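You operate a simulated robot arm through the tools that you are given. There is no shell and no other tool. Be economical: measure what you need, move in short steps, check, and stop when the job is done.

The job below is to be done with a simulated two-armed robot. You get a single attempt, and the scene is never put back.

Task
Take the month block from the top of the serving table and put it on the white blotter.

It is judged by the outcome, as a careful person would: the job done as asked, and still so three seconds after it is handed in. It fails if anything else is knocked over, pushed out of place, dropped, spilled or broken.

Robot
Two 7-joint arms with two-finger parallel grippers on one trunk, on a base that drives. Base frame: it is fixed to the floor where the robot stands at the start and does not move with it; the origin is under the middle of the robot, x ahead of it, y to its left, z up. Units: mm, rad, N and s.
The left shoulder is at the start at [70, 134, 1126], the right one opposite. With the tool pointing down near the work surface each hand reaches from about 100 to 640 mm from the robot's upright axis, wherever it stands, measured 20 degrees to its own side. Payload 1.57 kg a hand.
The tool frame of a hand sits at the grasp point between the pads (the TCP): z along the fingers, y along the line on which they close. The tips reach 30 mm beyond it. The gripper opens to 80 mm. The fingers are 17 mm wide and 12 mm thick; the gripper's body (40 by 82 mm) begins 80 mm behind the TCP.
Orientation is told as [roll, pitch, yaw] about the base's x, y, z axes, in that order, counted from this pose: with the fingers straight down and closing along the base's y, the tool's x points along the base's -x, its y along +y and its z along -z.

Tools
- The arms move only by the tool move_arm. It takes "left_targets", "right_targets" or both (then of equal length, played together; a hand with none holds still); each is a list of rows, each a list of 3 entries, a list of its own where there are three numbers: the shift along the tool's x, y, z in mm, then the turn, a rotation vector about the tool's x, y, z in rad, then the opening, from 0 (shut) to 1 (fully open). In form: [[[tx, ty, tz], [wx, wy, wz], jaw], ...]. A call has 1 to 8 rows; each row shifts and turns the commanded pose from where the row before left it, along the tool's axes as they then stand. Each row takes 0.2 s and may step no farther than 50 mm and 0.15 rad from the row before; otherwise, or with a gripper value out of range, the whole call is refused. Where a pose cannot be reached the arm comes as near as it can. A force on the tool above 40 N (or 10 N above the force at the start of the call, whichever is more), or a blocked arm, ends the call early, and 0.2 s more pass. The fingers move at their own pace (about 153 mm/s each) and stop on an object; they squeeze with about 35 N. The grip force told is the motor's: it shows also when the fingers shut on nothing. Time passes only in rows, and 0.2 s behind the last, so rows that do not move let the fingers close. The reply holds the time, the measured pose of the TCP, the force on the tool along the base axes, the opening and the grip force, in the units named above and with some noise.
- Cameras (640 x 400 px; columns grow to the right, rows downward): "scene" is now at [126.6, 22.7, 1338]; the picture's right is [0.30, -0.95, 0.00], its down [-0.69, -0.22, -0.69] and it looks along [0.65, 0.21, -0.73] (base axes); focal length 248 px, centre (320, 200). "left" rides on the left gripper at [-32, 0, -78] in its tool frame; the picture's right is [0.00, -1.00, 0.00], its down [0.97, 0.00, -0.24] and it looks along [0.24, 0.00, 0.97] (tool axes); focal length 218 px, centre (320, 200). "right" rides on the right gripper at [-32, 0, -78] in its tool frame; the picture's right is [0.00, -1.00, 0.00], its down [0.97, 0.00, -0.24] and it looks along [0.24, 0.00, 0.97] (tool axes); focal length 218 px, centre (320, 200).
- grab_frame(camera): a new picture of that camera. The clock stands still meanwhile.
- move_column(by): slides the trunk up (or, below 0, down) by that many mm; the arms and the scene camera ride with it, the base frame stays. It gives what a move gives, with no picture.
- steer(legs): drives the robot by 1 to 6 legs, each [ahead, left, turn to the left] in mm, mm and rad, along the robot's own axes; the way and the turn of a leg run together, so that a leg with both is an arc; at most 1500 mm and 3.142 rad a leg. The arms and the cameras ride along, it lands a little off, and it stops where it bumps. It gives what a move gives.
- aim_head(pan, tilt): turns the head with the scene camera to pan (to the left, within 1.501 rad either way) and tilt (down, from -0.506 to 1.204), counted from straight ahead of the robot. It gives what a move gives.
- point_at(camera, pixels): there is no depth. For up to 12 entries [column, row, z] of the newest picture of that camera ("zoom" is the newest enlarged one), the place [x, y] in the base frame at which the ray of that pixel passes the height z, good to about 2 mm. The clock stands still meanwhile.
- enlarge(camera, box): a new picture of the part [left, top, right, bottom] of that camera's present view, enlarged. The clock stands still meanwhile.
- job_done(): hands the job in; it is judged then, once.

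Go step by step. Measure first, check grasps and placings, and put right what went wrong. The budget is 80 turns and 78 pictures, counting those below and the enlarged ones. Unless the task says otherwise, let go and move clear before handing in, and close with one line.

The tools are called by a JSON object that holds its "method" and its "body". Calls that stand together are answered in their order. move_arm: Moves the arms, as the interface text tells. Its arguments: {"type":"object","properties":{"left_targets":{"type":"array","items":{"type":"array"}},"right_targets":{"type":"array","items":{"type":"array"}}},"required":[]} The other tools are called the same way: move_column (by) slides the trunk up or down; steer (legs) drives the base; aim_head (pan, tilt) turns the head that bears the scene camera; grab_frame (camera) takes a picture; point_at (camera, pixels) gives the place at which the rays of pixels pass given heights; enlarge (camera, box) takes an enlarged picture of a part of a camera's view; job_done () hands the job in.

At the start:

```text
time: 0.0
left_tool_pos: [429.5, 327.1, 1065.8]
left_ee_rot: [-0.001, -0.001, 0.001]
left_contact_force: [-1.7, 0.2, 0.6]
left_gripper_width: 80.0
left_gripper_force: 0.1
right_tool_pos: [434.4, -112.9, 1066.9]
right_ee_rot: [0.001, 0.0, 0.001]
right_contact_force: [0.6, 0.0, 0.5]
right_gripper_width: 80.1
right_gripper_force: 0.1
trunk travel left (down, up): [-700.0, 240.0]
robot x, y, heading: [3.2, 2.2, 0.001]
head pan, tilt: [0.309, 0.813]
```

scene: 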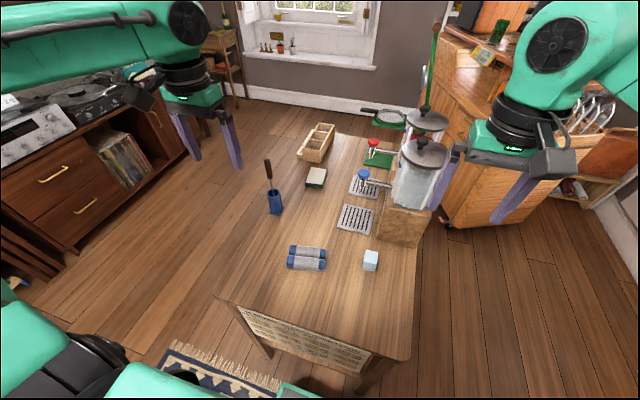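
right: 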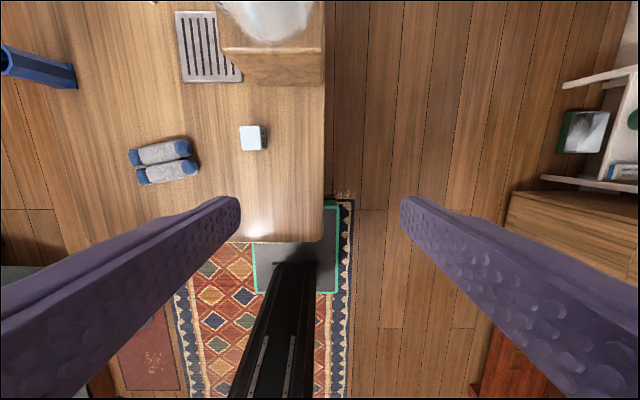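
left: 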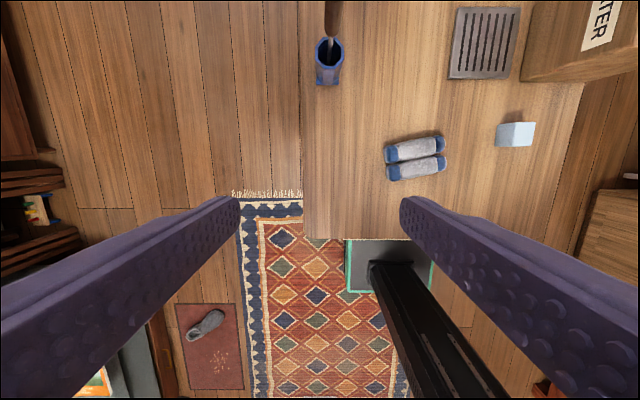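

The table ahead holds a light-blue cube at about (371,260) that may be the month block. No white blotter is visible yet, so I'll look closer and then around.

{"method": "enlarge", "body": {"camera": "scene", "box": [220, 100, 460, 300]}}

{"method": "enlarge", "body": {"camera": "right", "box": [200, 80, 320, 200]}}

{"method": "aim_head", "body": {"pan": -0.7, "tilt": 0.5}}

{"method": "grab_frame", "body": {"camera": "scene"}}

{"method": "aim_head", "body": {"pan": 1.3, "tilt": 0.5}}

{"method": "grab_frame", "body": {"camera": "scene"}}

```text
2.00 times, centred on (340, 200) of scene
```

zoom: 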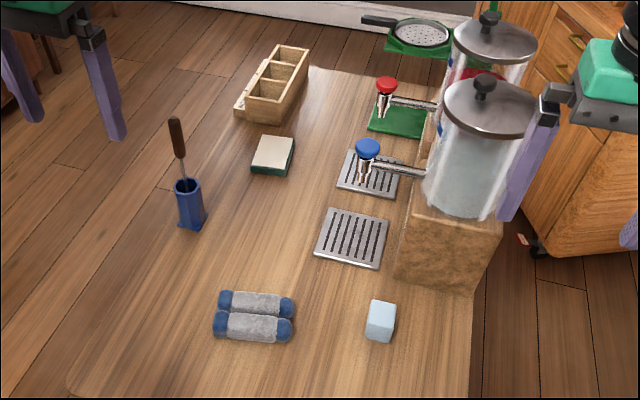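

```text
3.33 times, centred on (260, 140) of right
```

zoom: 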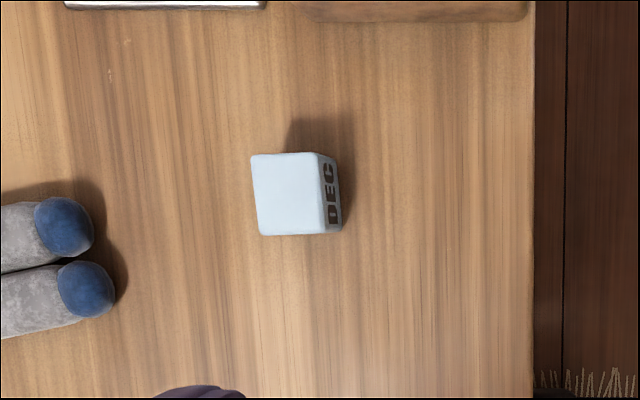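

```text
time: 1.3
left_tool_pos: [429.2, 327.2, 1065.0]
left_ee_rot: [-0.002, 0.001, -0.002]
left_contact_force: [0.2, 0.3, -0.6]
left_gripper_width: 80.1
left_gripper_force: 0.1
right_tool_pos: [435.4, -112.1, 1065.9]
right_ee_rot: [0.0, 0.001, -0.001]
right_contact_force: [-0.2, -0.3, 0.4]
right_gripper_width: 80.1
right_gripper_force: 0.1
trunk travel left (down, up): [-700.0, 240.0]
robot x, y, heading: [0.6, 0.1, -0.002]
head pan, tilt: [-0.7, 0.499]
```

```text
72 pictures are left
```

scene: 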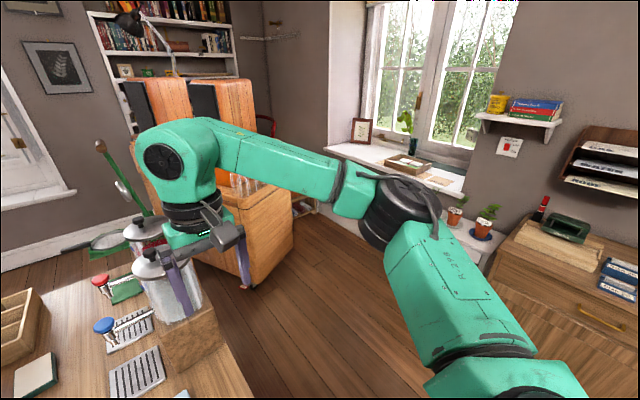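

```text
time: 3.2
left_tool_pos: [429.6, 327.3, 1066.4]
left_ee_rot: [-0.001, -0.001, 0.0]
left_contact_force: [-0.5, 0.2, -0.4]
left_gripper_width: 79.8
left_gripper_force: 0.0
right_tool_pos: [435.1, -112.1, 1065.6]
right_ee_rot: [0.0, 0.001, 0.0]
right_contact_force: [0.5, 0.1, 1.3]
right_gripper_width: 79.9
right_gripper_force: 0.2
trunk travel left (down, up): [-700.0, 240.0]
robot x, y, heading: [2.1, 0.6, -0.003]
head pan, tilt: [1.3, 0.499]
```

```text
71 pictures are left
```

scene: 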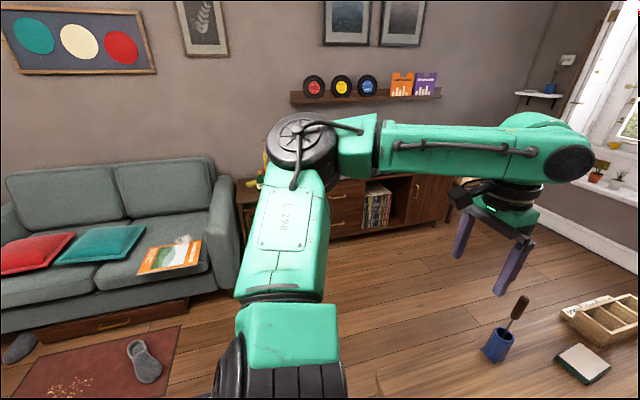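

The cube reads "DEC", so it is the month block. The blotter isn't in view, and an office area lies to the right, so I'll look further right.

{"method": "aim_head", "body": {"pan": -1.5, "tilt": 0.5}}

{"method": "grab_frame", "body": {"camera": "scene"}}

{"method": "aim_head", "body": {"pan": -1.5, "tilt": 0.0}}

{"method": "grab_frame", "body": {"camera": "scene"}}

```text
time: 5.7
left_tool_pos: [428.2, 326.8, 1066.4]
left_ee_rot: [-0.002, 0.001, 0.001]
left_contact_force: [-0.3, 0.6, -0.3]
left_gripper_width: 80.0
left_gripper_force: 0.0
right_tool_pos: [434.5, -111.6, 1066.2]
right_ee_rot: [0.001, 0.0, 0.0]
right_contact_force: [0.9, 0.0, -0.1]
right_gripper_width: 79.8
right_gripper_force: 0.0
trunk travel left (down, up): [-700.0, 240.0]
robot x, y, heading: [-2.0, -3.7, 0.003]
head pan, tilt: [-1.499, 0.499]
```

```text
70 pictures are left
```

scene: 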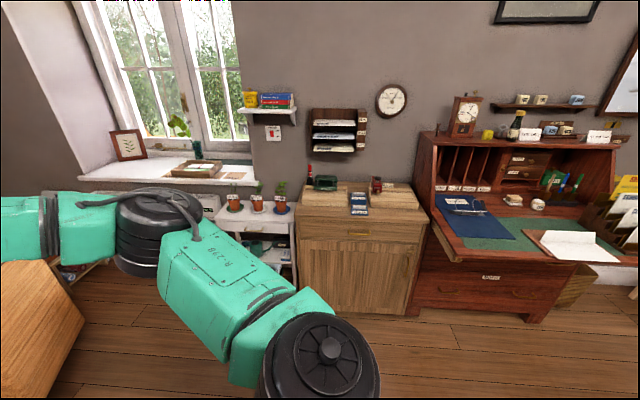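

```text
time: 6.6
left_tool_pos: [428.9, 326.1, 1066.3]
left_ee_rot: [-0.002, -0.001, 0.0]
left_contact_force: [0.4, -0.1, -0.7]
left_gripper_width: 80.3
left_gripper_force: 0.0
right_tool_pos: [435.6, -113.0, 1066.2]
right_ee_rot: [0.0, 0.0, -0.001]
right_contact_force: [0.3, -0.2, 0.8]
right_gripper_width: 79.9
right_gripper_force: 0.0
trunk travel left (down, up): [-700.0, 240.0]
robot x, y, heading: [4.5, -1.4, 0.003]
head pan, tilt: [-1.499, 0.0]
```

```text
69 pictures are left
```

scene: 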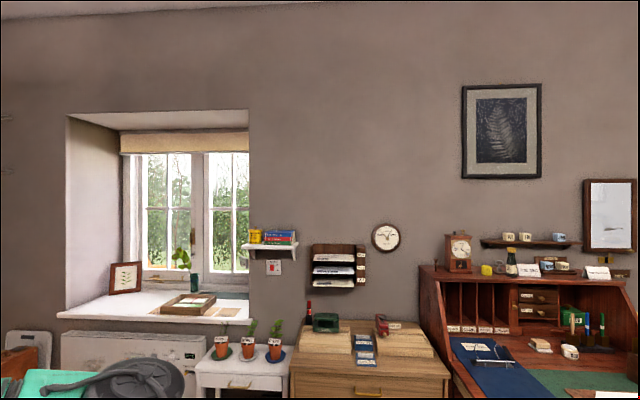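

The bureau at the right has blue, green and white flat items near (470,215), (500,232) and (572,245). I'll enlarge that area.

{"method": "aim_head", "body": {"pan": -1.5, "tilt": 0.5}}

{"method": "enlarge", "body": {"camera": "scene", "box": [420, 90, 640, 290]}}

{"method": "enlarge", "body": {"camera": "scene", "box": [60, 90, 300, 240]}}

{"method": "enlarge", "body": {"camera": "scene", "box": [280, 90, 430, 240]}}

```text
time: 7.5
left_tool_pos: [430.2, 326.5, 1065.9]
left_ee_rot: [-0.002, 0.0, 0.0]
left_contact_force: [0.3, 0.7, 0.0]
left_gripper_width: 80.1
left_gripper_force: 0.0
right_tool_pos: [434.5, -112.5, 1067.2]
right_ee_rot: [0.001, 0.001, 0.0]
right_contact_force: [-0.5, -0.1, 0.1]
right_gripper_width: 80.0
right_gripper_force: 0.0
trunk travel left (down, up): [-700.0, 240.0]
robot x, y, heading: [-3.3, -0.5, -0.001]
head pan, tilt: [-1.499, 0.499]
```

```text
2.00 times, centred on (530, 190) of scene
```

zoom: 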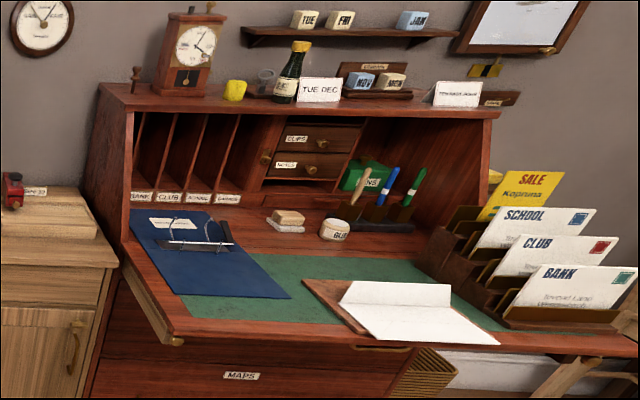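

```text
2.67 times, centred on (180, 165) of scene
```

zoom: 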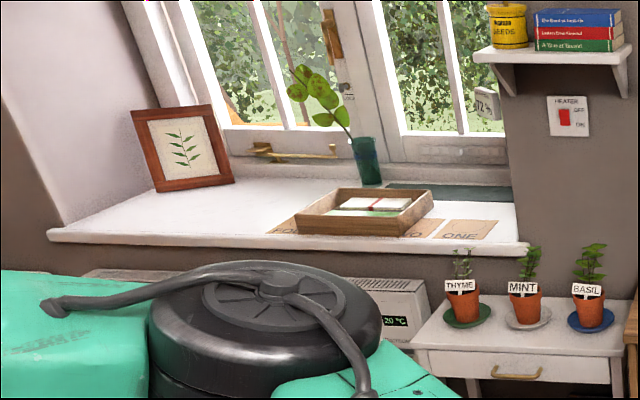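

```text
2.67 times, centred on (355, 165) of scene
```

zoom: 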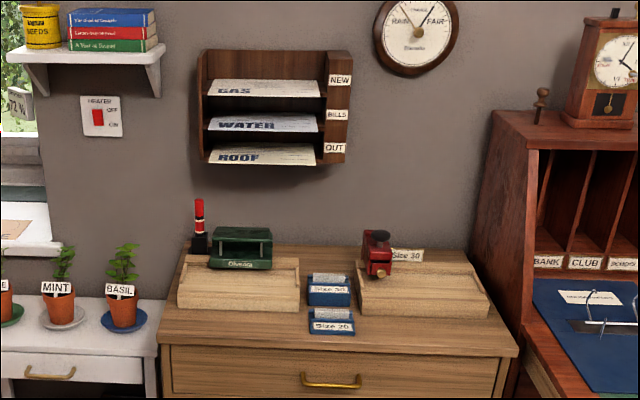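

The DEC block is the target, and the bureau may hold the blotter (white sheet on a brown board). I'll grasp the block first, measuring it with the right hand camera.

{"method": "aim_head", "body": {"pan": 0.0, "tilt": 0.9}}

{"method": "grab_frame", "body": {"camera": "scene"}}

{"method": "enlarge", "body": {"camera": "right", "box": [200, 80, 320, 200]}}

{"method": "point_at", "body": {"camera": "zoom", "pixels": [[251, 155, 780], [316, 152, 780], [324, 233, 780], [260, 235, 780], [342, 228, 740], [336, 161, 740]]}}

{"method": "enlarge", "body": {"camera": "scene", "box": [220, 200, 420, 330]}}

```text
time: 9.1
left_tool_pos: [428.6, 327.2, 1066.6]
left_ee_rot: [-0.002, 0.0, -0.002]
left_contact_force: [0.9, 0.7, 0.5]
left_gripper_width: 80.0
left_gripper_force: 0.1
right_tool_pos: [435.5, -112.3, 1065.1]
right_ee_rot: [0.0, 0.0, 0.0]
right_contact_force: [0.3, -0.1, -0.4]
right_gripper_width: 80.1
right_gripper_force: 0.0
trunk travel left (down, up): [-700.0, 240.0]
robot x, y, heading: [1.1, -0.1, 0.0]
head pan, tilt: [0.0, 0.901]
```

```text
65 pictures are left
```

scene: 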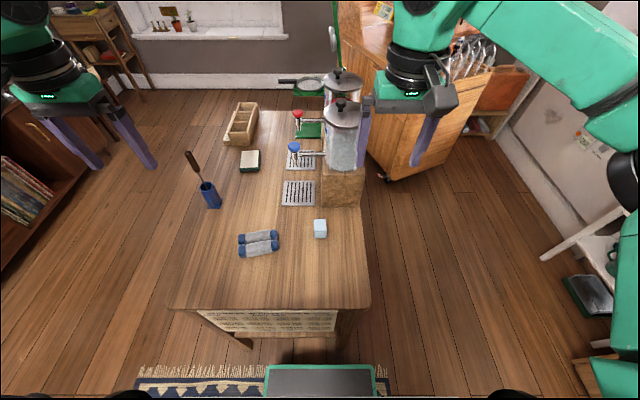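

```text
3.33 times, centred on (260, 140) of right
```

zoom: 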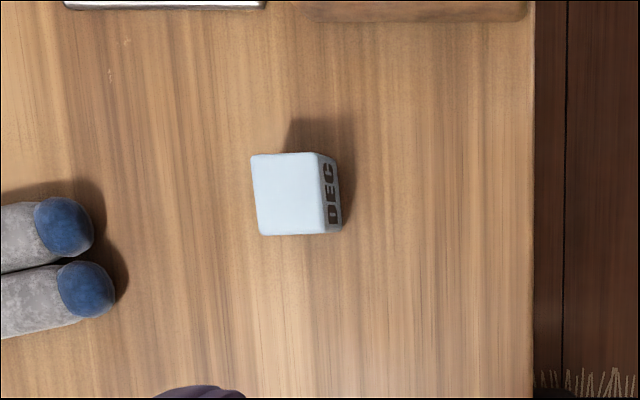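

```text
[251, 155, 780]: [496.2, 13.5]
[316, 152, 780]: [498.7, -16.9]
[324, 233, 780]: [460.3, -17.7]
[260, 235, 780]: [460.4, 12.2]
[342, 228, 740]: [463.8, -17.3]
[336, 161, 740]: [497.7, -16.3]
```

```text
3.08 times, centred on (320, 265) of scene
```

zoom: 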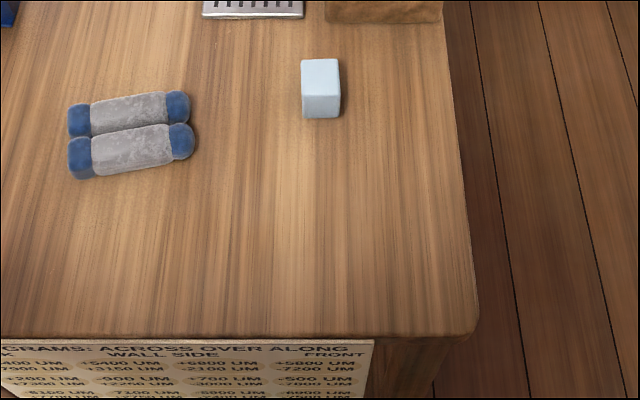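

The block measures about 30 mm in y by 38 mm in x, centred near (480, -2), with its top at about 780. I'll bring the right hand above it.

{"method": "move_arm", "body": {"right_targets": [[[-12, 30, 0], [0, 0, 0], 0.9], [[-12, 30, 0], [0, 0, 0], 0.9], [[-12, 30, 20], [0, 0, 0], 0.9], [[-9, 20, 40], [0, 0, 0], 0.9], [[0, 0, 45], [0, 0, 0], 0.9], [[0, 0, 45], [0, 0, 0], 0.9], [[0, 0, 40], [0, 0, 0], 0.9], [[0, 0, 0], [0, 0, 0], 0.9]]}}

{"method": "grab_frame", "body": {"camera": "right"}}

{"method": "grab_frame", "body": {"camera": "scene"}}

```text
time: 10.9
left_tool_pos: [428.0, 326.9, 1066.6]
left_ee_rot: [0.0, 0.0, 0.0]
left_contact_force: [0.0, -0.3, 0.0]
left_gripper_width: 80.0
left_gripper_force: 0.0
right_tool_pos: [478.6, -2.8, 873.3]
right_ee_rot: [-0.002, 0.001, 0.002]
right_contact_force: [-0.5, -0.5, 0.7]
right_gripper_width: 72.1
right_gripper_force: 0.1
trunk travel left (down, up): [-700.0, 240.0]
robot x, y, heading: [-1.3, 0.1, 0.002]
head pan, tilt: [0.0, 0.901]
```

```text
62 pictures are left
```

right: 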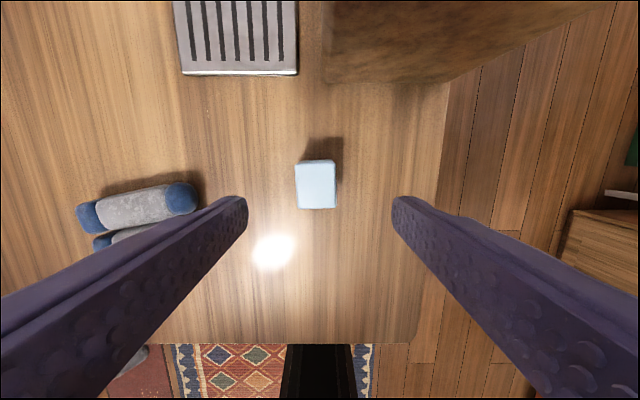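

```text
61 pictures are left
```

scene: 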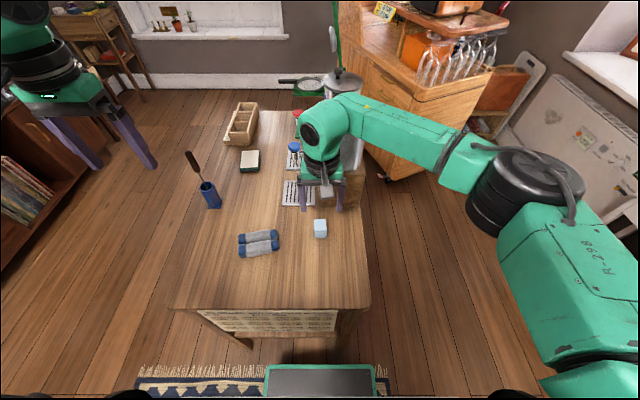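

The block sits between the fingers at (317,185) in the right view. I'll measure it again from here.

{"method": "point_at", "body": {"camera": "right", "pixels": [[295, 161, 775], [335, 159, 775], [338, 208, 775], [298, 210, 775], [317, 185, 775], [170, 198, 770], [198, 200, 770], [385, 84, 740]]}}

{"method": "enlarge", "body": {"camera": "right", "box": [270, 130, 370, 230]}}

{"method": "enlarge", "body": {"camera": "scene", "box": [270, 120, 390, 260]}}

```text
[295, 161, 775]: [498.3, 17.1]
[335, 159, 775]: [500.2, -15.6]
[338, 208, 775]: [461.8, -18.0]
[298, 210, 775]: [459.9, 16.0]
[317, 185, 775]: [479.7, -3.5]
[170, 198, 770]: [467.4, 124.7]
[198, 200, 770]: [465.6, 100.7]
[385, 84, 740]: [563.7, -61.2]
```

```text
4.00 times, centred on (320, 180) of right
```

zoom: 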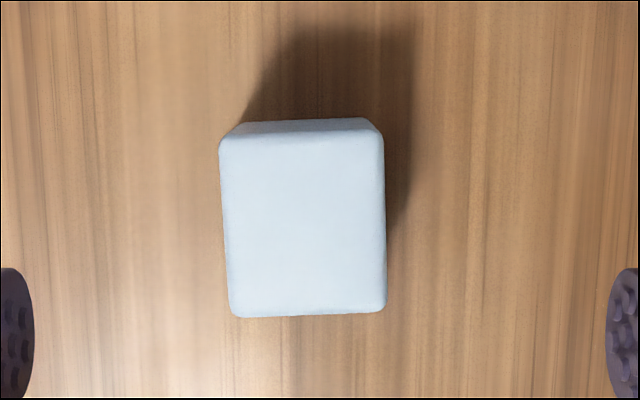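

```text
2.86 times, centred on (330, 190) of scene
```

zoom: 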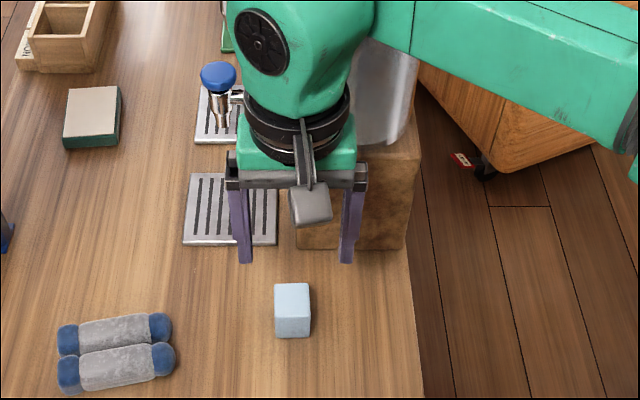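

The block is centred at about (479.5, -1.5), yawed about +0.04 rad. I'll align, descend 99 mm and close.

{"method": "move_arm", "body": {"right_targets": [[[0, 1.5, 30], [0, 0, -0.04], 0.9], [[0, 0, 35], [0, 0, 0], 0.9], [[0, 0, 24], [0, 0, 0], 0.9], [[0, 0, 9], [0, 0, 0], 0.9], [[0, 0, 0], [0, 0, 0], 0.6], [[0, 0, 0], [0, 0, 0], 0.2], [[0, 0, 0], [0, 0, 0], 0.2], [[0, 0, 0], [0, 0, 0], 0.2]]}}

{"method": "grab_frame", "body": {"camera": "right"}}

```text
time: 12.7
left_tool_pos: [428.4, 326.9, 1067.4]
left_ee_rot: [-0.002, -0.001, 0.0]
left_contact_force: [0.4, 0.4, -0.7]
left_gripper_width: 80.3
left_gripper_force: 0.0
right_tool_pos: [479.6, -2.3, 779.5]
right_ee_rot: [0.0, 0.001, 0.043]
right_contact_force: [-0.5, -0.1, 0.6]
right_gripper_width: 31.6
right_gripper_force: 34.6
trunk travel left (down, up): [-700.0, 240.0]
robot x, y, heading: [0.2, -1.4, -0.002]
head pan, tilt: [0.0, 0.901]
```

```text
58 pictures are left
```

right: 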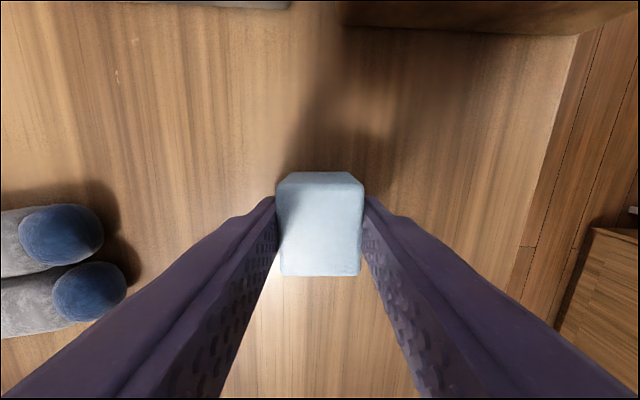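

The block is gripped (width 31.6, force 34.6). I'll lift it straight up.

{"method": "move_arm", "body": {"right_targets": [[[0, 0, -15], [0, 0, 0], 0.2], [[0, 0, -40], [0, 0, 0], 0.2], [[0, 0, -45], [0, 0, 0], 0.2], [[0, 0, -45], [0, 0, 0], 0.2], [[0, 0, -45], [0, 0, 0], 0.2], [[0, -20, -45], [0, 0, 0], 0.2], [[0, -30, -45], [0, 0, 0], 0.2], [[0, 0, 0], [0, 0, 0], 0.2]]}}

{"method": "grab_frame", "body": {"camera": "right"}}

{"method": "enlarge", "body": {"camera": "scene", "box": [160, 280, 380, 400]}}

```text
refused: row 7 steps farther than a row can; nothing moved
```

```text
57 pictures are left
```

right: 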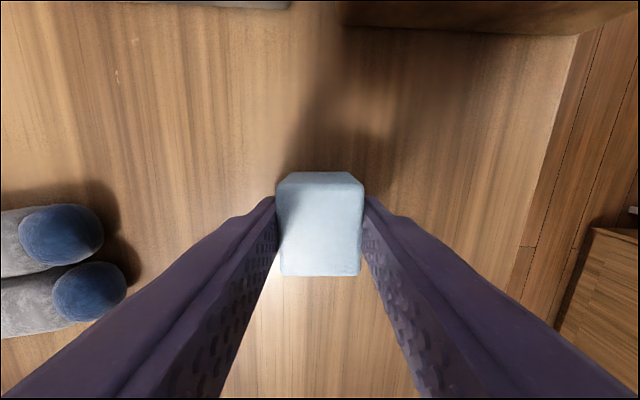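

```text
2.91 times, centred on (270, 340) of scene
```

zoom: 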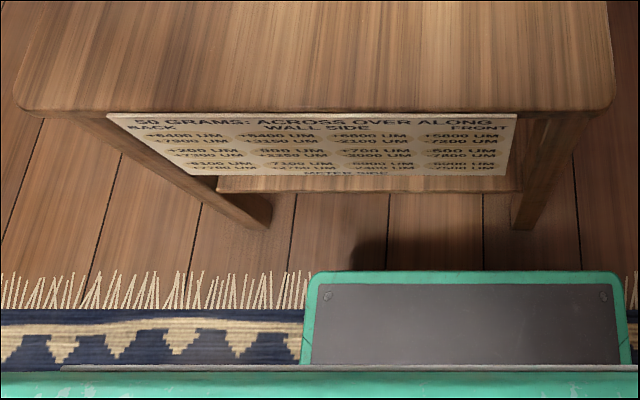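

The call was refused because one row was too long. I'll redo the lift with shorter rows.

{"method": "move_arm", "body": {"right_targets": [[[0, 0, -15], [0, 0, 0], 0.2], [[0, 0, -40], [0, 0, 0], 0.2], [[0, 0, -45], [0, 0, 0], 0.2], [[0, 0, -45], [0, 0, 0], 0.2], [[0, 0, -45], [0, 0, 0], 0.2], [[0, 0, -45], [0, 0, 0], 0.2], [[0, 0, -45], [0, 0, 0], 0.2], [[0, 0, 0], [0, 0, 0], 0.2]]}}

{"method": "grab_frame", "body": {"camera": "right"}}

```text
time: 14.5
left_tool_pos: [430.3, 325.9, 1066.7]
left_ee_rot: [0.0, -0.001, 0.0]
left_contact_force: [0.6, -0.4, -0.1]
left_gripper_width: 80.1
left_gripper_force: 0.1
right_tool_pos: [480.4, -1.7, 1058.4]
right_ee_rot: [0.001, 0.0, 0.039]
right_contact_force: [0.1, -0.1, 0.5]
right_gripper_width: 31.6
right_gripper_force: 35.4
trunk travel left (down, up): [-700.0, 240.0]
robot x, y, heading: [2.6, -0.6, -0.001]
head pan, tilt: [0.0, 0.901]
```

```text
55 pictures are left
```

right: 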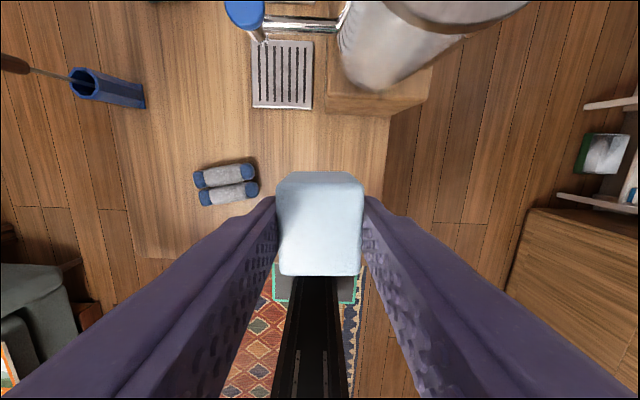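

The block is securely held. Now I'll aim at the bureau and measure where it is before driving.

{"method": "aim_head", "body": {"pan": -1.5, "tilt": 0.7}}

{"method": "grab_frame", "body": {"camera": "scene"}}

{"method": "aim_head", "body": {"pan": 1.5, "tilt": 0.7}}

{"method": "grab_frame", "body": {"camera": "scene"}}

```text
time: 16.1
left_tool_pos: [429.4, 327.5, 1065.5]
left_ee_rot: [-0.002, 0.001, 0.0]
left_contact_force: [0.1, 0.4, 0.2]
left_gripper_width: 80.1
left_gripper_force: 0.0
right_tool_pos: [479.7, -1.3, 1057.1]
right_ee_rot: [0.0, 0.0, 0.039]
right_contact_force: [0.7, 0.5, -1.3]
right_gripper_width: 31.7
right_gripper_force: 34.5
trunk travel left (down, up): [-700.0, 240.0]
robot x, y, heading: [1.3, 1.5, -0.001]
head pan, tilt: [-1.499, 0.7]
```

```text
54 pictures are left
```

scene: 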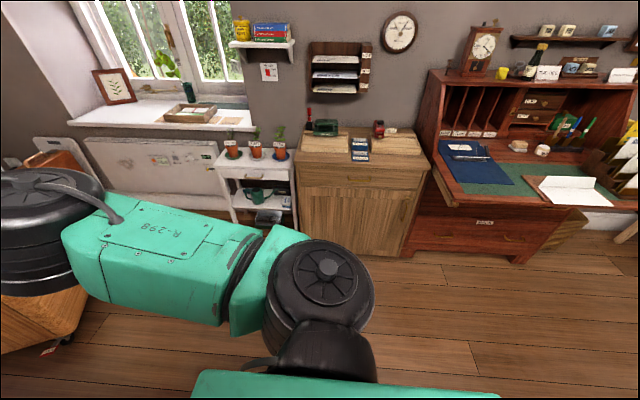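

```text
time: 18.7
left_tool_pos: [428.9, 326.6, 1065.8]
left_ee_rot: [-0.002, 0.002, 0.001]
left_contact_force: [-0.9, 0.7, 0.9]
left_gripper_width: 80.2
left_gripper_force: 0.1
right_tool_pos: [480.4, -1.7, 1056.7]
right_ee_rot: [0.0, 0.001, 0.039]
right_contact_force: [-0.1, -0.4, -0.3]
right_gripper_width: 31.6
right_gripper_force: 35.1
trunk travel left (down, up): [-700.0, 240.0]
robot x, y, heading: [-1.2, -1.0, 0.005]
head pan, tilt: [1.499, 0.7]
```

```text
53 pictures are left
```

scene: 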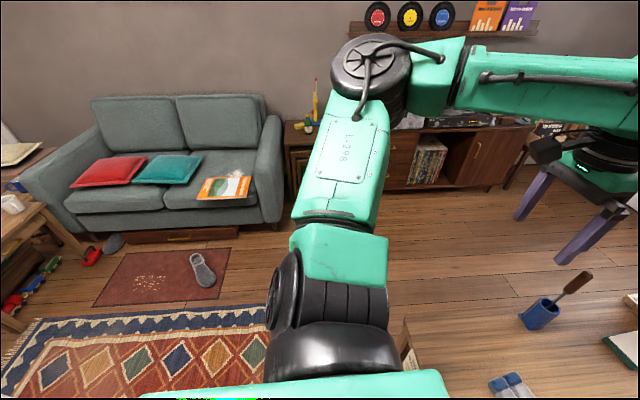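

A table is visible at the far left behind the robot, and the bureau is to the right. I'll retract both hands before driving.

{"method": "move_arm", "body": {"right_targets": [[[35, -20, 0], [0, 0, 0], 0.2], [[35, -20, 0], [0, 0, 0], 0.2], [[35, -20, 0], [0, 0, 0], 0.2], [[35, -20, 0], [0, 0, 0], 0.2], [[0, -20, 0], [0, 0, 0], 0.2]], "left_targets": [[[35, 0, 0], [0, 0, 0], 1], [[35, 0, 0], [0, 0, 0], 1], [[35, 0, 0], [0, 0, 0], 1], [[25, 0, 0], [0, 0, 0], 1], [[0, 0, 0], [0, 0, 0], 1]]}}

{"method": "steer", "body": {"legs": [[-150, 0, 0]]}}

{"method": "aim_head", "body": {"pan": -1.5, "tilt": 0.6}}

{"method": "grab_frame", "body": {"camera": "scene"}}

{"method": "point_at", "body": {"camera": "scene", "pixels": [[460, 215, 740], [540, 200, 740]]}}

```text
time: 19.9
left_tool_pos: [300.1, 326.8, 1063.7]
left_ee_rot: [0.0, 0.002, -0.001]
left_contact_force: [0.1, -0.5, 0.0]
left_gripper_width: 80.0
left_gripper_force: 0.1
right_tool_pos: [343.9, -105.8, 1056.9]
right_ee_rot: [0.0, 0.001, 0.04]
right_contact_force: [0.3, -0.5, -0.7]
right_gripper_width: 31.5
right_gripper_force: 35.1
trunk travel left (down, up): [-700.0, 240.0]
robot x, y, heading: [0.8, -2.4, 0.001]
head pan, tilt: [1.499, 0.7]
```

```text
time: 21.3
left_tool_pos: [150.7, 328.1, 1064.3]
left_ee_rot: [-0.001, 0.003, -0.002]
left_contact_force: [-0.3, -0.3, -0.1]
left_gripper_width: 80.2
left_gripper_force: 0.0
right_tool_pos: [196.6, -106.6, 1056.6]
right_ee_rot: [-0.001, 0.002, 0.04]
right_contact_force: [0.5, -0.3, -0.4]
right_gripper_width: 31.8
right_gripper_force: 35.1
trunk travel left (down, up): [-700.0, 240.0]
robot x, y, heading: [-151.1, 1.5, -0.006]
head pan, tilt: [1.499, 0.7]
```

```text
time: 23.9
left_tool_pos: [149.8, 326.7, 1064.6]
left_ee_rot: [-0.003, -0.001, -0.001]
left_contact_force: [0.9, 0.0, -0.3]
left_gripper_width: 80.0
left_gripper_force: 0.1
right_tool_pos: [195.4, -107.4, 1057.5]
right_ee_rot: [0.0, 0.0, 0.038]
right_contact_force: [0.0, -0.2, -0.5]
right_gripper_width: 31.7
right_gripper_force: 34.9
trunk travel left (down, up): [-700.0, 240.0]
robot x, y, heading: [-151.1, 0.5, -0.003]
head pan, tilt: [-1.499, 0.6]
```

```text
52 pictures are left
```

scene: 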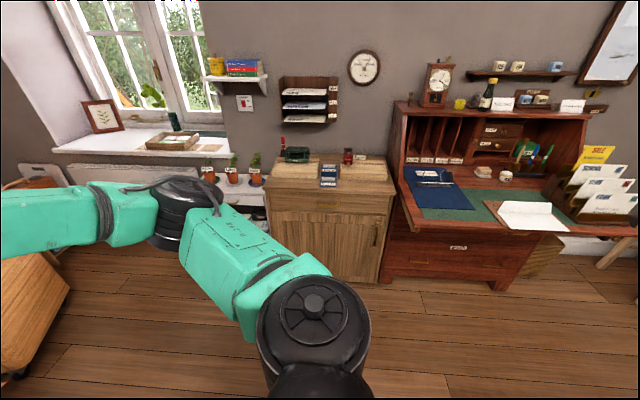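

```text
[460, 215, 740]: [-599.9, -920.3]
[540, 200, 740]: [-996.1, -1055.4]
```

There is clear floor to the right. I'll turn right by 1.57 rad and look around again.

{"method": "steer", "body": {"legs": [[0, 0, -1.57]]}}

{"method": "aim_head", "body": {"pan": -1.2, "tilt": 0.6}}

{"method": "grab_frame", "body": {"camera": "scene"}}

{"method": "aim_head", "body": {"pan": -0.4, "tilt": 0.6}}

{"method": "grab_frame", "body": {"camera": "scene"}}

```text
time: 28.1
left_tool_pos: [182.5, -294.6, 1065.2]
left_ee_rot: [-0.001, 0.0, -1.557]
left_contact_force: [0.3, -1.0, 0.6]
left_gripper_width: 80.1
left_gripper_force: 0.0
right_tool_pos: [-251.8, -344.7, 1057.9]
right_ee_rot: [-0.001, 0.001, -1.518]
right_contact_force: [0.7, -0.3, 0.8]
right_gripper_width: 31.8
right_gripper_force: 35.3
trunk travel left (down, up): [-700.0, 240.0]
robot x, y, heading: [-150.5, -2.7, -1.557]
head pan, tilt: [-1.499, 0.6]
```

```text
time: 28.9
left_tool_pos: [181.3, -294.4, 1064.7]
left_ee_rot: [-0.001, 0.0, -1.558]
left_contact_force: [-0.1, 0.4, -0.5]
left_gripper_width: 80.1
left_gripper_force: 0.0
right_tool_pos: [-251.4, -345.2, 1058.6]
right_ee_rot: [0.0, -0.001, -1.519]
right_contact_force: [0.2, 0.5, -0.5]
right_gripper_width: 31.6
right_gripper_force: 34.9
trunk travel left (down, up): [-700.0, 240.0]
robot x, y, heading: [-150.1, -0.9, -1.56]
head pan, tilt: [-1.201, 0.6]
```

```text
51 pictures are left
```

scene: 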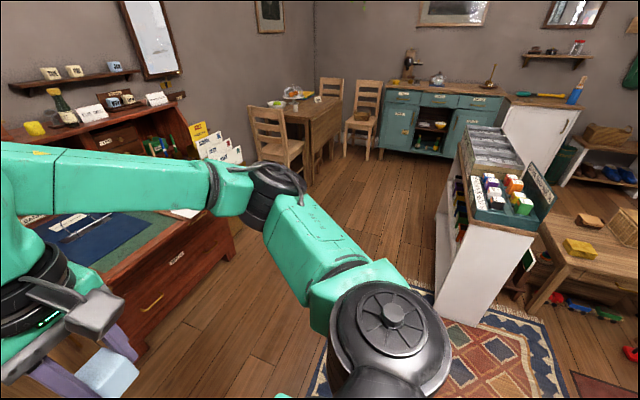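

```text
time: 30.0
left_tool_pos: [181.9, -294.9, 1064.2]
left_ee_rot: [-0.002, 0.001, -1.559]
left_contact_force: [0.2, 0.2, -0.2]
left_gripper_width: 80.0
left_gripper_force: 0.1
right_tool_pos: [-250.9, -344.7, 1057.0]
right_ee_rot: [0.0, 0.001, -1.519]
right_contact_force: [-0.5, 0.1, -0.5]
right_gripper_width: 31.7
right_gripper_force: 35.5
trunk travel left (down, up): [-700.0, 240.0]
robot x, y, heading: [-150.5, 2.8, -1.561]
head pan, tilt: [-0.4, 0.6]
```

```text
50 pictures are left
```

scene: 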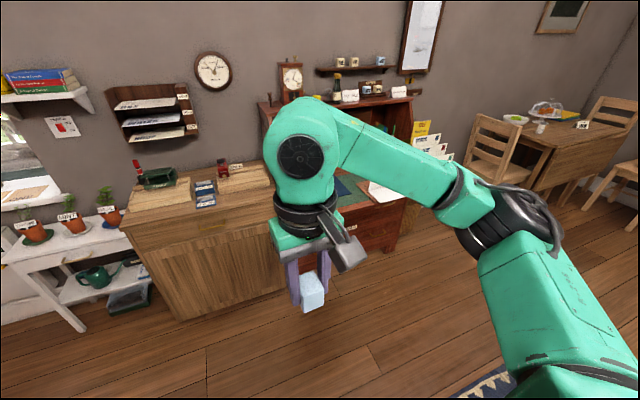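

The likely blotter is the white sheet in its brown board on the bureau. I'll check the floor clearance using the last view, then strafe right to see it better.

{"method": "aim_head", "body": {"pan": -1.2, "tilt": 0.8}}

{"method": "grab_frame", "body": {"camera": "scene"}}

```text
time: 31.1
left_tool_pos: [182.4, -294.4, 1064.0]
left_ee_rot: [-0.001, 0.0, -1.559]
left_contact_force: [-0.1, 0.1, 0.2]
left_gripper_width: 79.9
left_gripper_force: 0.0
right_tool_pos: [-251.8, -345.0, 1056.1]
right_ee_rot: [0.0, 0.001, -1.518]
right_contact_force: [0.0, 0.5, -0.2]
right_gripper_width: 31.5
right_gripper_force: 34.9
trunk travel left (down, up): [-700.0, 240.0]
robot x, y, heading: [-147.9, 2.8, -1.557]
head pan, tilt: [-1.201, 0.799]
```

```text
49 pictures are left
```

scene: 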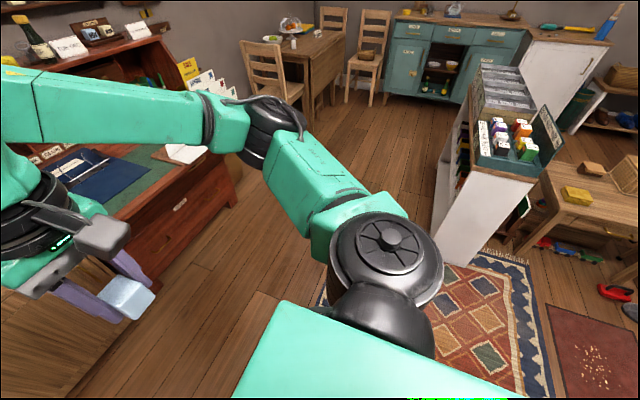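

{"method": "point_at", "body": {"camera": "scene", "pixels": [[445, 263, 0], [434, 237, 0], [468, 267, 0], [232, 205, 0], [190, 150, 800], [105, 210, 800], [532, 182, 850], [232, 160, 800]]}}

```text
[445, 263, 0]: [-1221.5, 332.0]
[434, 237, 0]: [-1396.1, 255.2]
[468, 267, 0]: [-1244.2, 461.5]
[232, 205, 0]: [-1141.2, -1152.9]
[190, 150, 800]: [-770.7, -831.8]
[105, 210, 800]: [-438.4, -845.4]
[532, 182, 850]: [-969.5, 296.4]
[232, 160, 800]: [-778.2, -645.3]
```

The white shelf corner is at about (-1220, 330), leaving room to strafe right about 480 mm, in front of the bureau.

{"method": "steer", "body": {"legs": [[0, -480, 0]]}}

{"method": "aim_head", "body": {"pan": -0.15, "tilt": 0.6}}

{"method": "grab_frame", "body": {"camera": "scene"}}

{"method": "grab_frame", "body": {"camera": "right"}}

```text
time: 34.0
left_tool_pos: [-284.2, -300.4, 1064.5]
left_ee_rot: [-0.002, -0.001, -1.559]
left_contact_force: [0.2, -0.2, -0.3]
left_gripper_width: 80.0
left_gripper_force: 0.1
right_tool_pos: [-717.9, -350.7, 1057.4]
right_ee_rot: [0.0, 0.001, -1.519]
right_contact_force: [-0.4, -0.7, 0.0]
right_gripper_width: 31.4
right_gripper_force: 35.1
trunk travel left (down, up): [-700.0, 240.0]
robot x, y, heading: [-616.3, -4.8, -1.558]
head pan, tilt: [-1.201, 0.799]
```

```text
time: 35.2
left_tool_pos: [-286.4, -301.5, 1066.1]
left_ee_rot: [-0.002, 0.0, -1.558]
left_contact_force: [-0.3, 0.5, 0.3]
left_gripper_width: 80.0
left_gripper_force: 0.1
right_tool_pos: [-719.2, -350.7, 1057.2]
right_ee_rot: [-0.002, 0.0, -1.518]
right_contact_force: [0.4, -0.1, 0.2]
right_gripper_width: 31.4
right_gripper_force: 35.7
trunk travel left (down, up): [-700.0, 240.0]
robot x, y, heading: [-614.3, -6.6, -1.56]
head pan, tilt: [-0.15, 0.6]
```

```text
48 pictures are left
```

scene: 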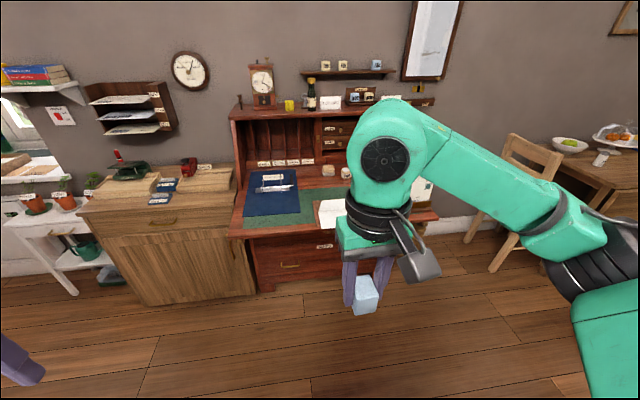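

```text
47 pictures are left
```

right: 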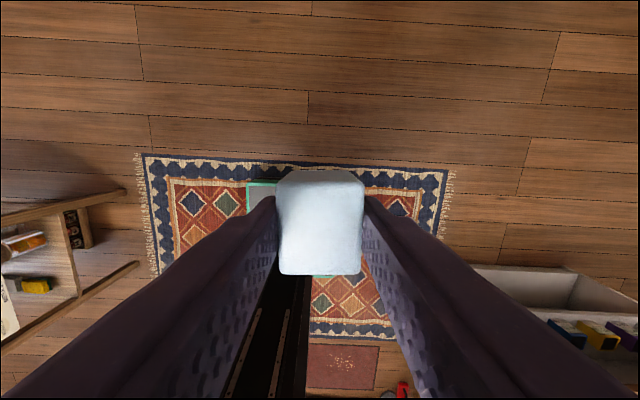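

The bureau is straight ahead, with the sheet at about (330,212) partly hidden by the arm. I'll move the robot 200 mm forward and the right hand aside and up to get a clear view.

{"method": "move_arm", "body": {"right_targets": [[[0, -40, 0], [0, 0, 0], 0.2], [[0, -40, 0], [0, 0, 0], 0.2], [[0, -40, 0], [0, 0, 0], 0.2], [[0, -40, 0], [0, 0, 0], 0.2], [[0, 0, 0], [0, 0, 0], 0.2]]}}

{"method": "steer", "body": {"legs": [[200, 0, 0]]}}

{"method": "aim_head", "body": {"pan": -0.15, "tilt": 0.8}}

{"method": "grab_frame", "body": {"camera": "scene"}}

```text
time: 36.5
left_tool_pos: [-284.9, -301.4, 1064.1]
left_ee_rot: [-0.003, -0.001, -1.559]
left_contact_force: [-0.5, 0.1, -0.3]
left_gripper_width: 79.8
left_gripper_force: 0.0
right_tool_pos: [-879.3, -359.0, 1057.9]
right_ee_rot: [-0.002, 0.0, -1.518]
right_contact_force: [0.4, 0.3, -0.4]
right_gripper_width: 31.4
right_gripper_force: 35.0
trunk travel left (down, up): [-700.0, 240.0]
robot x, y, heading: [-615.8, -9.5, -1.558]
head pan, tilt: [-0.15, 0.6]
```

```text
time: 38.0
left_tool_pos: [-282.5, -498.6, 1065.5]
left_ee_rot: [-0.002, -0.002, -1.556]
left_contact_force: [-0.5, -0.6, -0.2]
left_gripper_width: 79.9
left_gripper_force: 0.0
right_tool_pos: [-876.8, -557.0, 1057.1]
right_ee_rot: [0.0, -0.001, -1.518]
right_contact_force: [0.1, -0.9, -0.3]
right_gripper_width: 31.8
right_gripper_force: 35.3
trunk travel left (down, up): [-700.0, 240.0]
robot x, y, heading: [-613.3, -206.8, -1.558]
head pan, tilt: [-0.15, 0.6]
```

```text
time: 38.8
left_tool_pos: [-284.0, -499.9, 1064.9]
left_ee_rot: [0.001, 0.0, -1.557]
left_contact_force: [-0.4, 0.0, -0.1]
left_gripper_width: 79.9
left_gripper_force: 0.0
right_tool_pos: [-875.3, -558.4, 1055.5]
right_ee_rot: [-0.001, 0.0, -1.517]
right_contact_force: [0.2, -0.3, 0.2]
right_gripper_width: 31.5
right_gripper_force: 34.8
trunk travel left (down, up): [-700.0, 240.0]
robot x, y, heading: [-615.3, -206.9, -1.558]
head pan, tilt: [-0.15, 0.799]
```

```text
46 pictures are left
```

scene: 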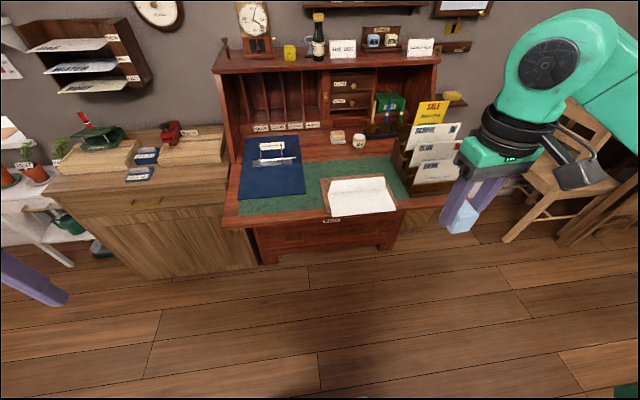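

{"method": "enlarge", "body": {"camera": "scene", "box": [210, 110, 450, 270]}}

{"method": "enlarge", "body": {"camera": "scene", "box": [300, 120, 420, 220]}}

{"method": "enlarge", "body": {"camera": "scene", "box": [320, 0, 500, 80]}}

```text
2.50 times, centred on (330, 190) of scene
```

zoom: 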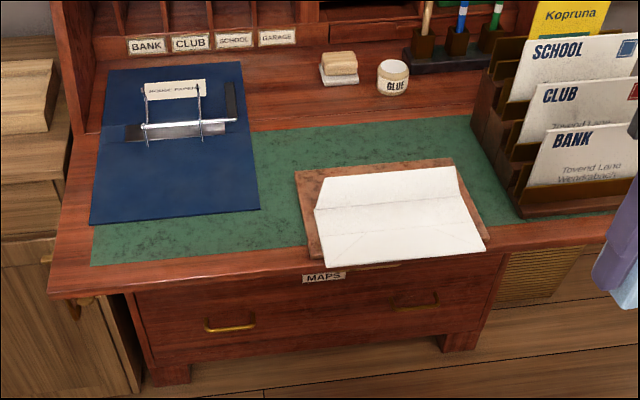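

```text
4.00 times, centred on (360, 170) of scene
```

zoom: 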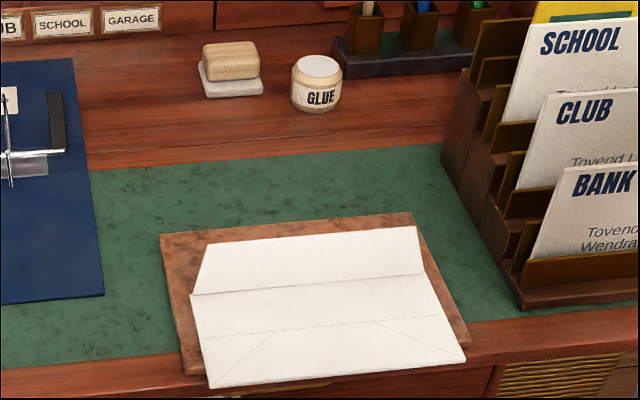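

```text
3.56 times, centred on (410, 40) of scene
```

zoom: 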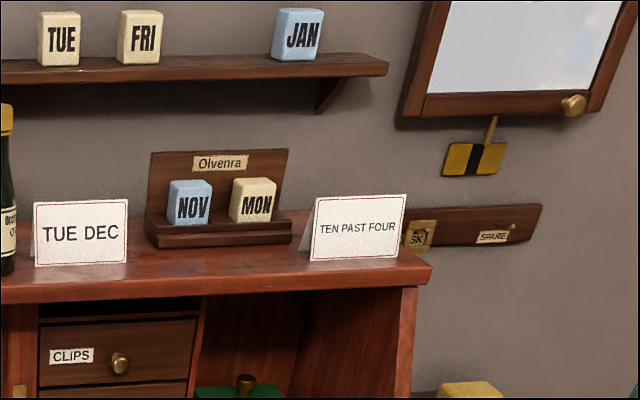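

Close up, the white sheet on the brown board looks like an unfolded envelope (flap creases in the zoom), so it isn't clearly a blotter. I'll survey the rest of the room before choosing.

{"method": "aim_head", "body": {"pan": -1.1, "tilt": 0.3}}

{"method": "grab_frame", "body": {"camera": "scene"}}

{"method": "aim_head", "body": {"pan": 1.0, "tilt": 0.5}}

{"method": "grab_frame", "body": {"camera": "scene"}}

{"method": "enlarge", "body": {"camera": "scene", "box": [300, 60, 640, 280]}}

```text
time: 40.0
left_tool_pos: [-283.6, -499.7, 1063.6]
left_ee_rot: [-0.003, 0.0, -1.557]
left_contact_force: [-0.3, 0.4, -0.5]
left_gripper_width: 80.0
left_gripper_force: 0.1
right_tool_pos: [-876.5, -558.7, 1056.0]
right_ee_rot: [0.001, -0.001, -1.517]
right_contact_force: [0.5, -0.3, -1.2]
right_gripper_width: 31.7
right_gripper_force: 35.3
trunk travel left (down, up): [-700.0, 240.0]
robot x, y, heading: [-614.0, -205.5, -1.557]
head pan, tilt: [-1.1, 0.3]
```

```text
42 pictures are left
```

scene: 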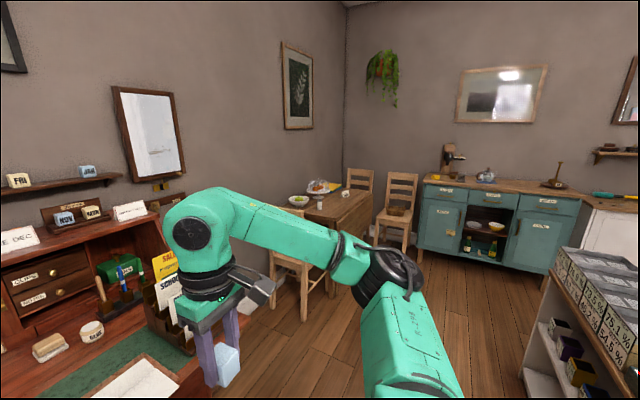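

```text
time: 42.0
left_tool_pos: [-282.0, -500.2, 1065.0]
left_ee_rot: [-0.002, 0.0, -1.556]
left_contact_force: [0.3, 0.2, 0.8]
left_gripper_width: 79.8
left_gripper_force: 0.0
right_tool_pos: [-875.7, -558.4, 1056.0]
right_ee_rot: [0.0, -0.001, -1.518]
right_contact_force: [0.0, -0.1, -0.1]
right_gripper_width: 31.7
right_gripper_force: 35.1
trunk travel left (down, up): [-700.0, 240.0]
robot x, y, heading: [-613.2, -204.5, -1.556]
head pan, tilt: [1.0, 0.499]
```

```text
41 pictures are left
```

scene: 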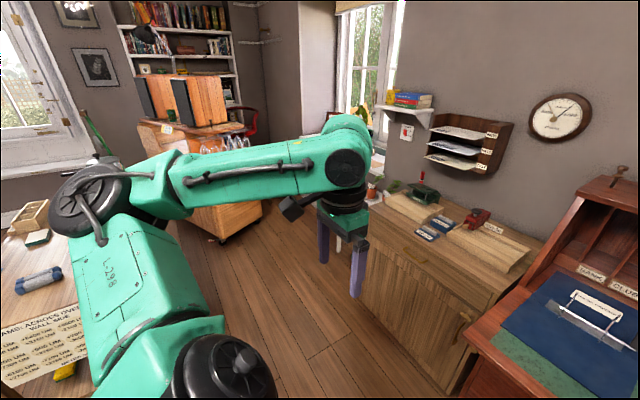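

```text
1.82 times, centred on (470, 170) of scene
```

zoom: 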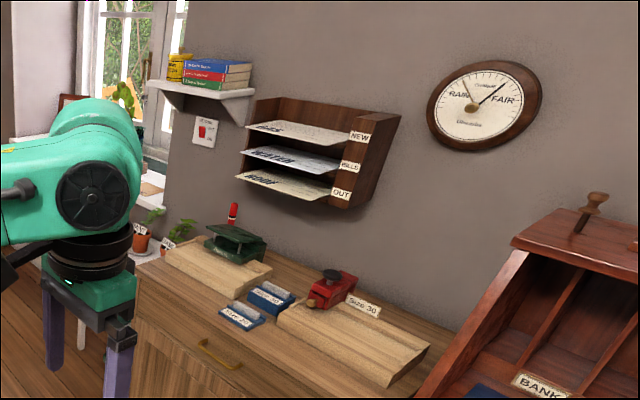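

Nothing to the left or right reads clearly as a blotter yet. I'll move the right hand over the desk to examine the white sheet from above.

{"method": "move_arm", "body": {"right_targets": [[[-30, 20, 0], [0, 0, 0], 0.2], [[-30, 20, 0], [0, 0, 0], 0.2], [[-30, 20, 0], [0, 0, 0], 0.2], [[0, 20, 0], [0, 0, 0], 0.2], [[0, 0, 0], [0, 0, 0], 0.2]]}}

{"method": "grab_frame", "body": {"camera": "right"}}

{"method": "enlarge", "body": {"camera": "right", "box": [180, 0, 440, 200]}}

```text
time: 43.2
left_tool_pos: [-282.8, -498.5, 1064.9]
left_ee_rot: [0.001, 0.001, -1.556]
left_contact_force: [-1.0, -0.5, -0.7]
left_gripper_width: 80.1
left_gripper_force: 0.1
right_tool_pos: [-792.4, -644.8, 1056.6]
right_ee_rot: [0.001, 0.0, -1.517]
right_contact_force: [-0.9, 0.3, -1.1]
right_gripper_width: 31.3
right_gripper_force: 35.0
trunk travel left (down, up): [-700.0, 240.0]
robot x, y, heading: [-612.7, -207.9, -1.561]
head pan, tilt: [1.0, 0.499]
```

```text
39 pictures are left
```

right: 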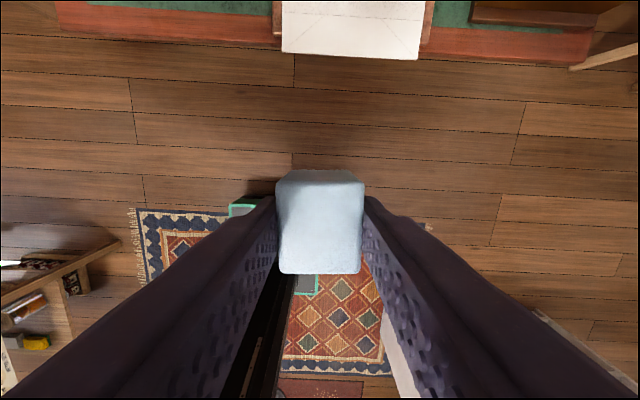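

```text
2.00 times, centred on (310, 100) of right
```

zoom: 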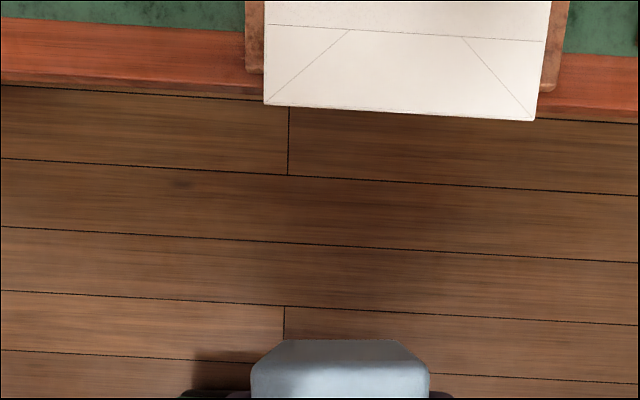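

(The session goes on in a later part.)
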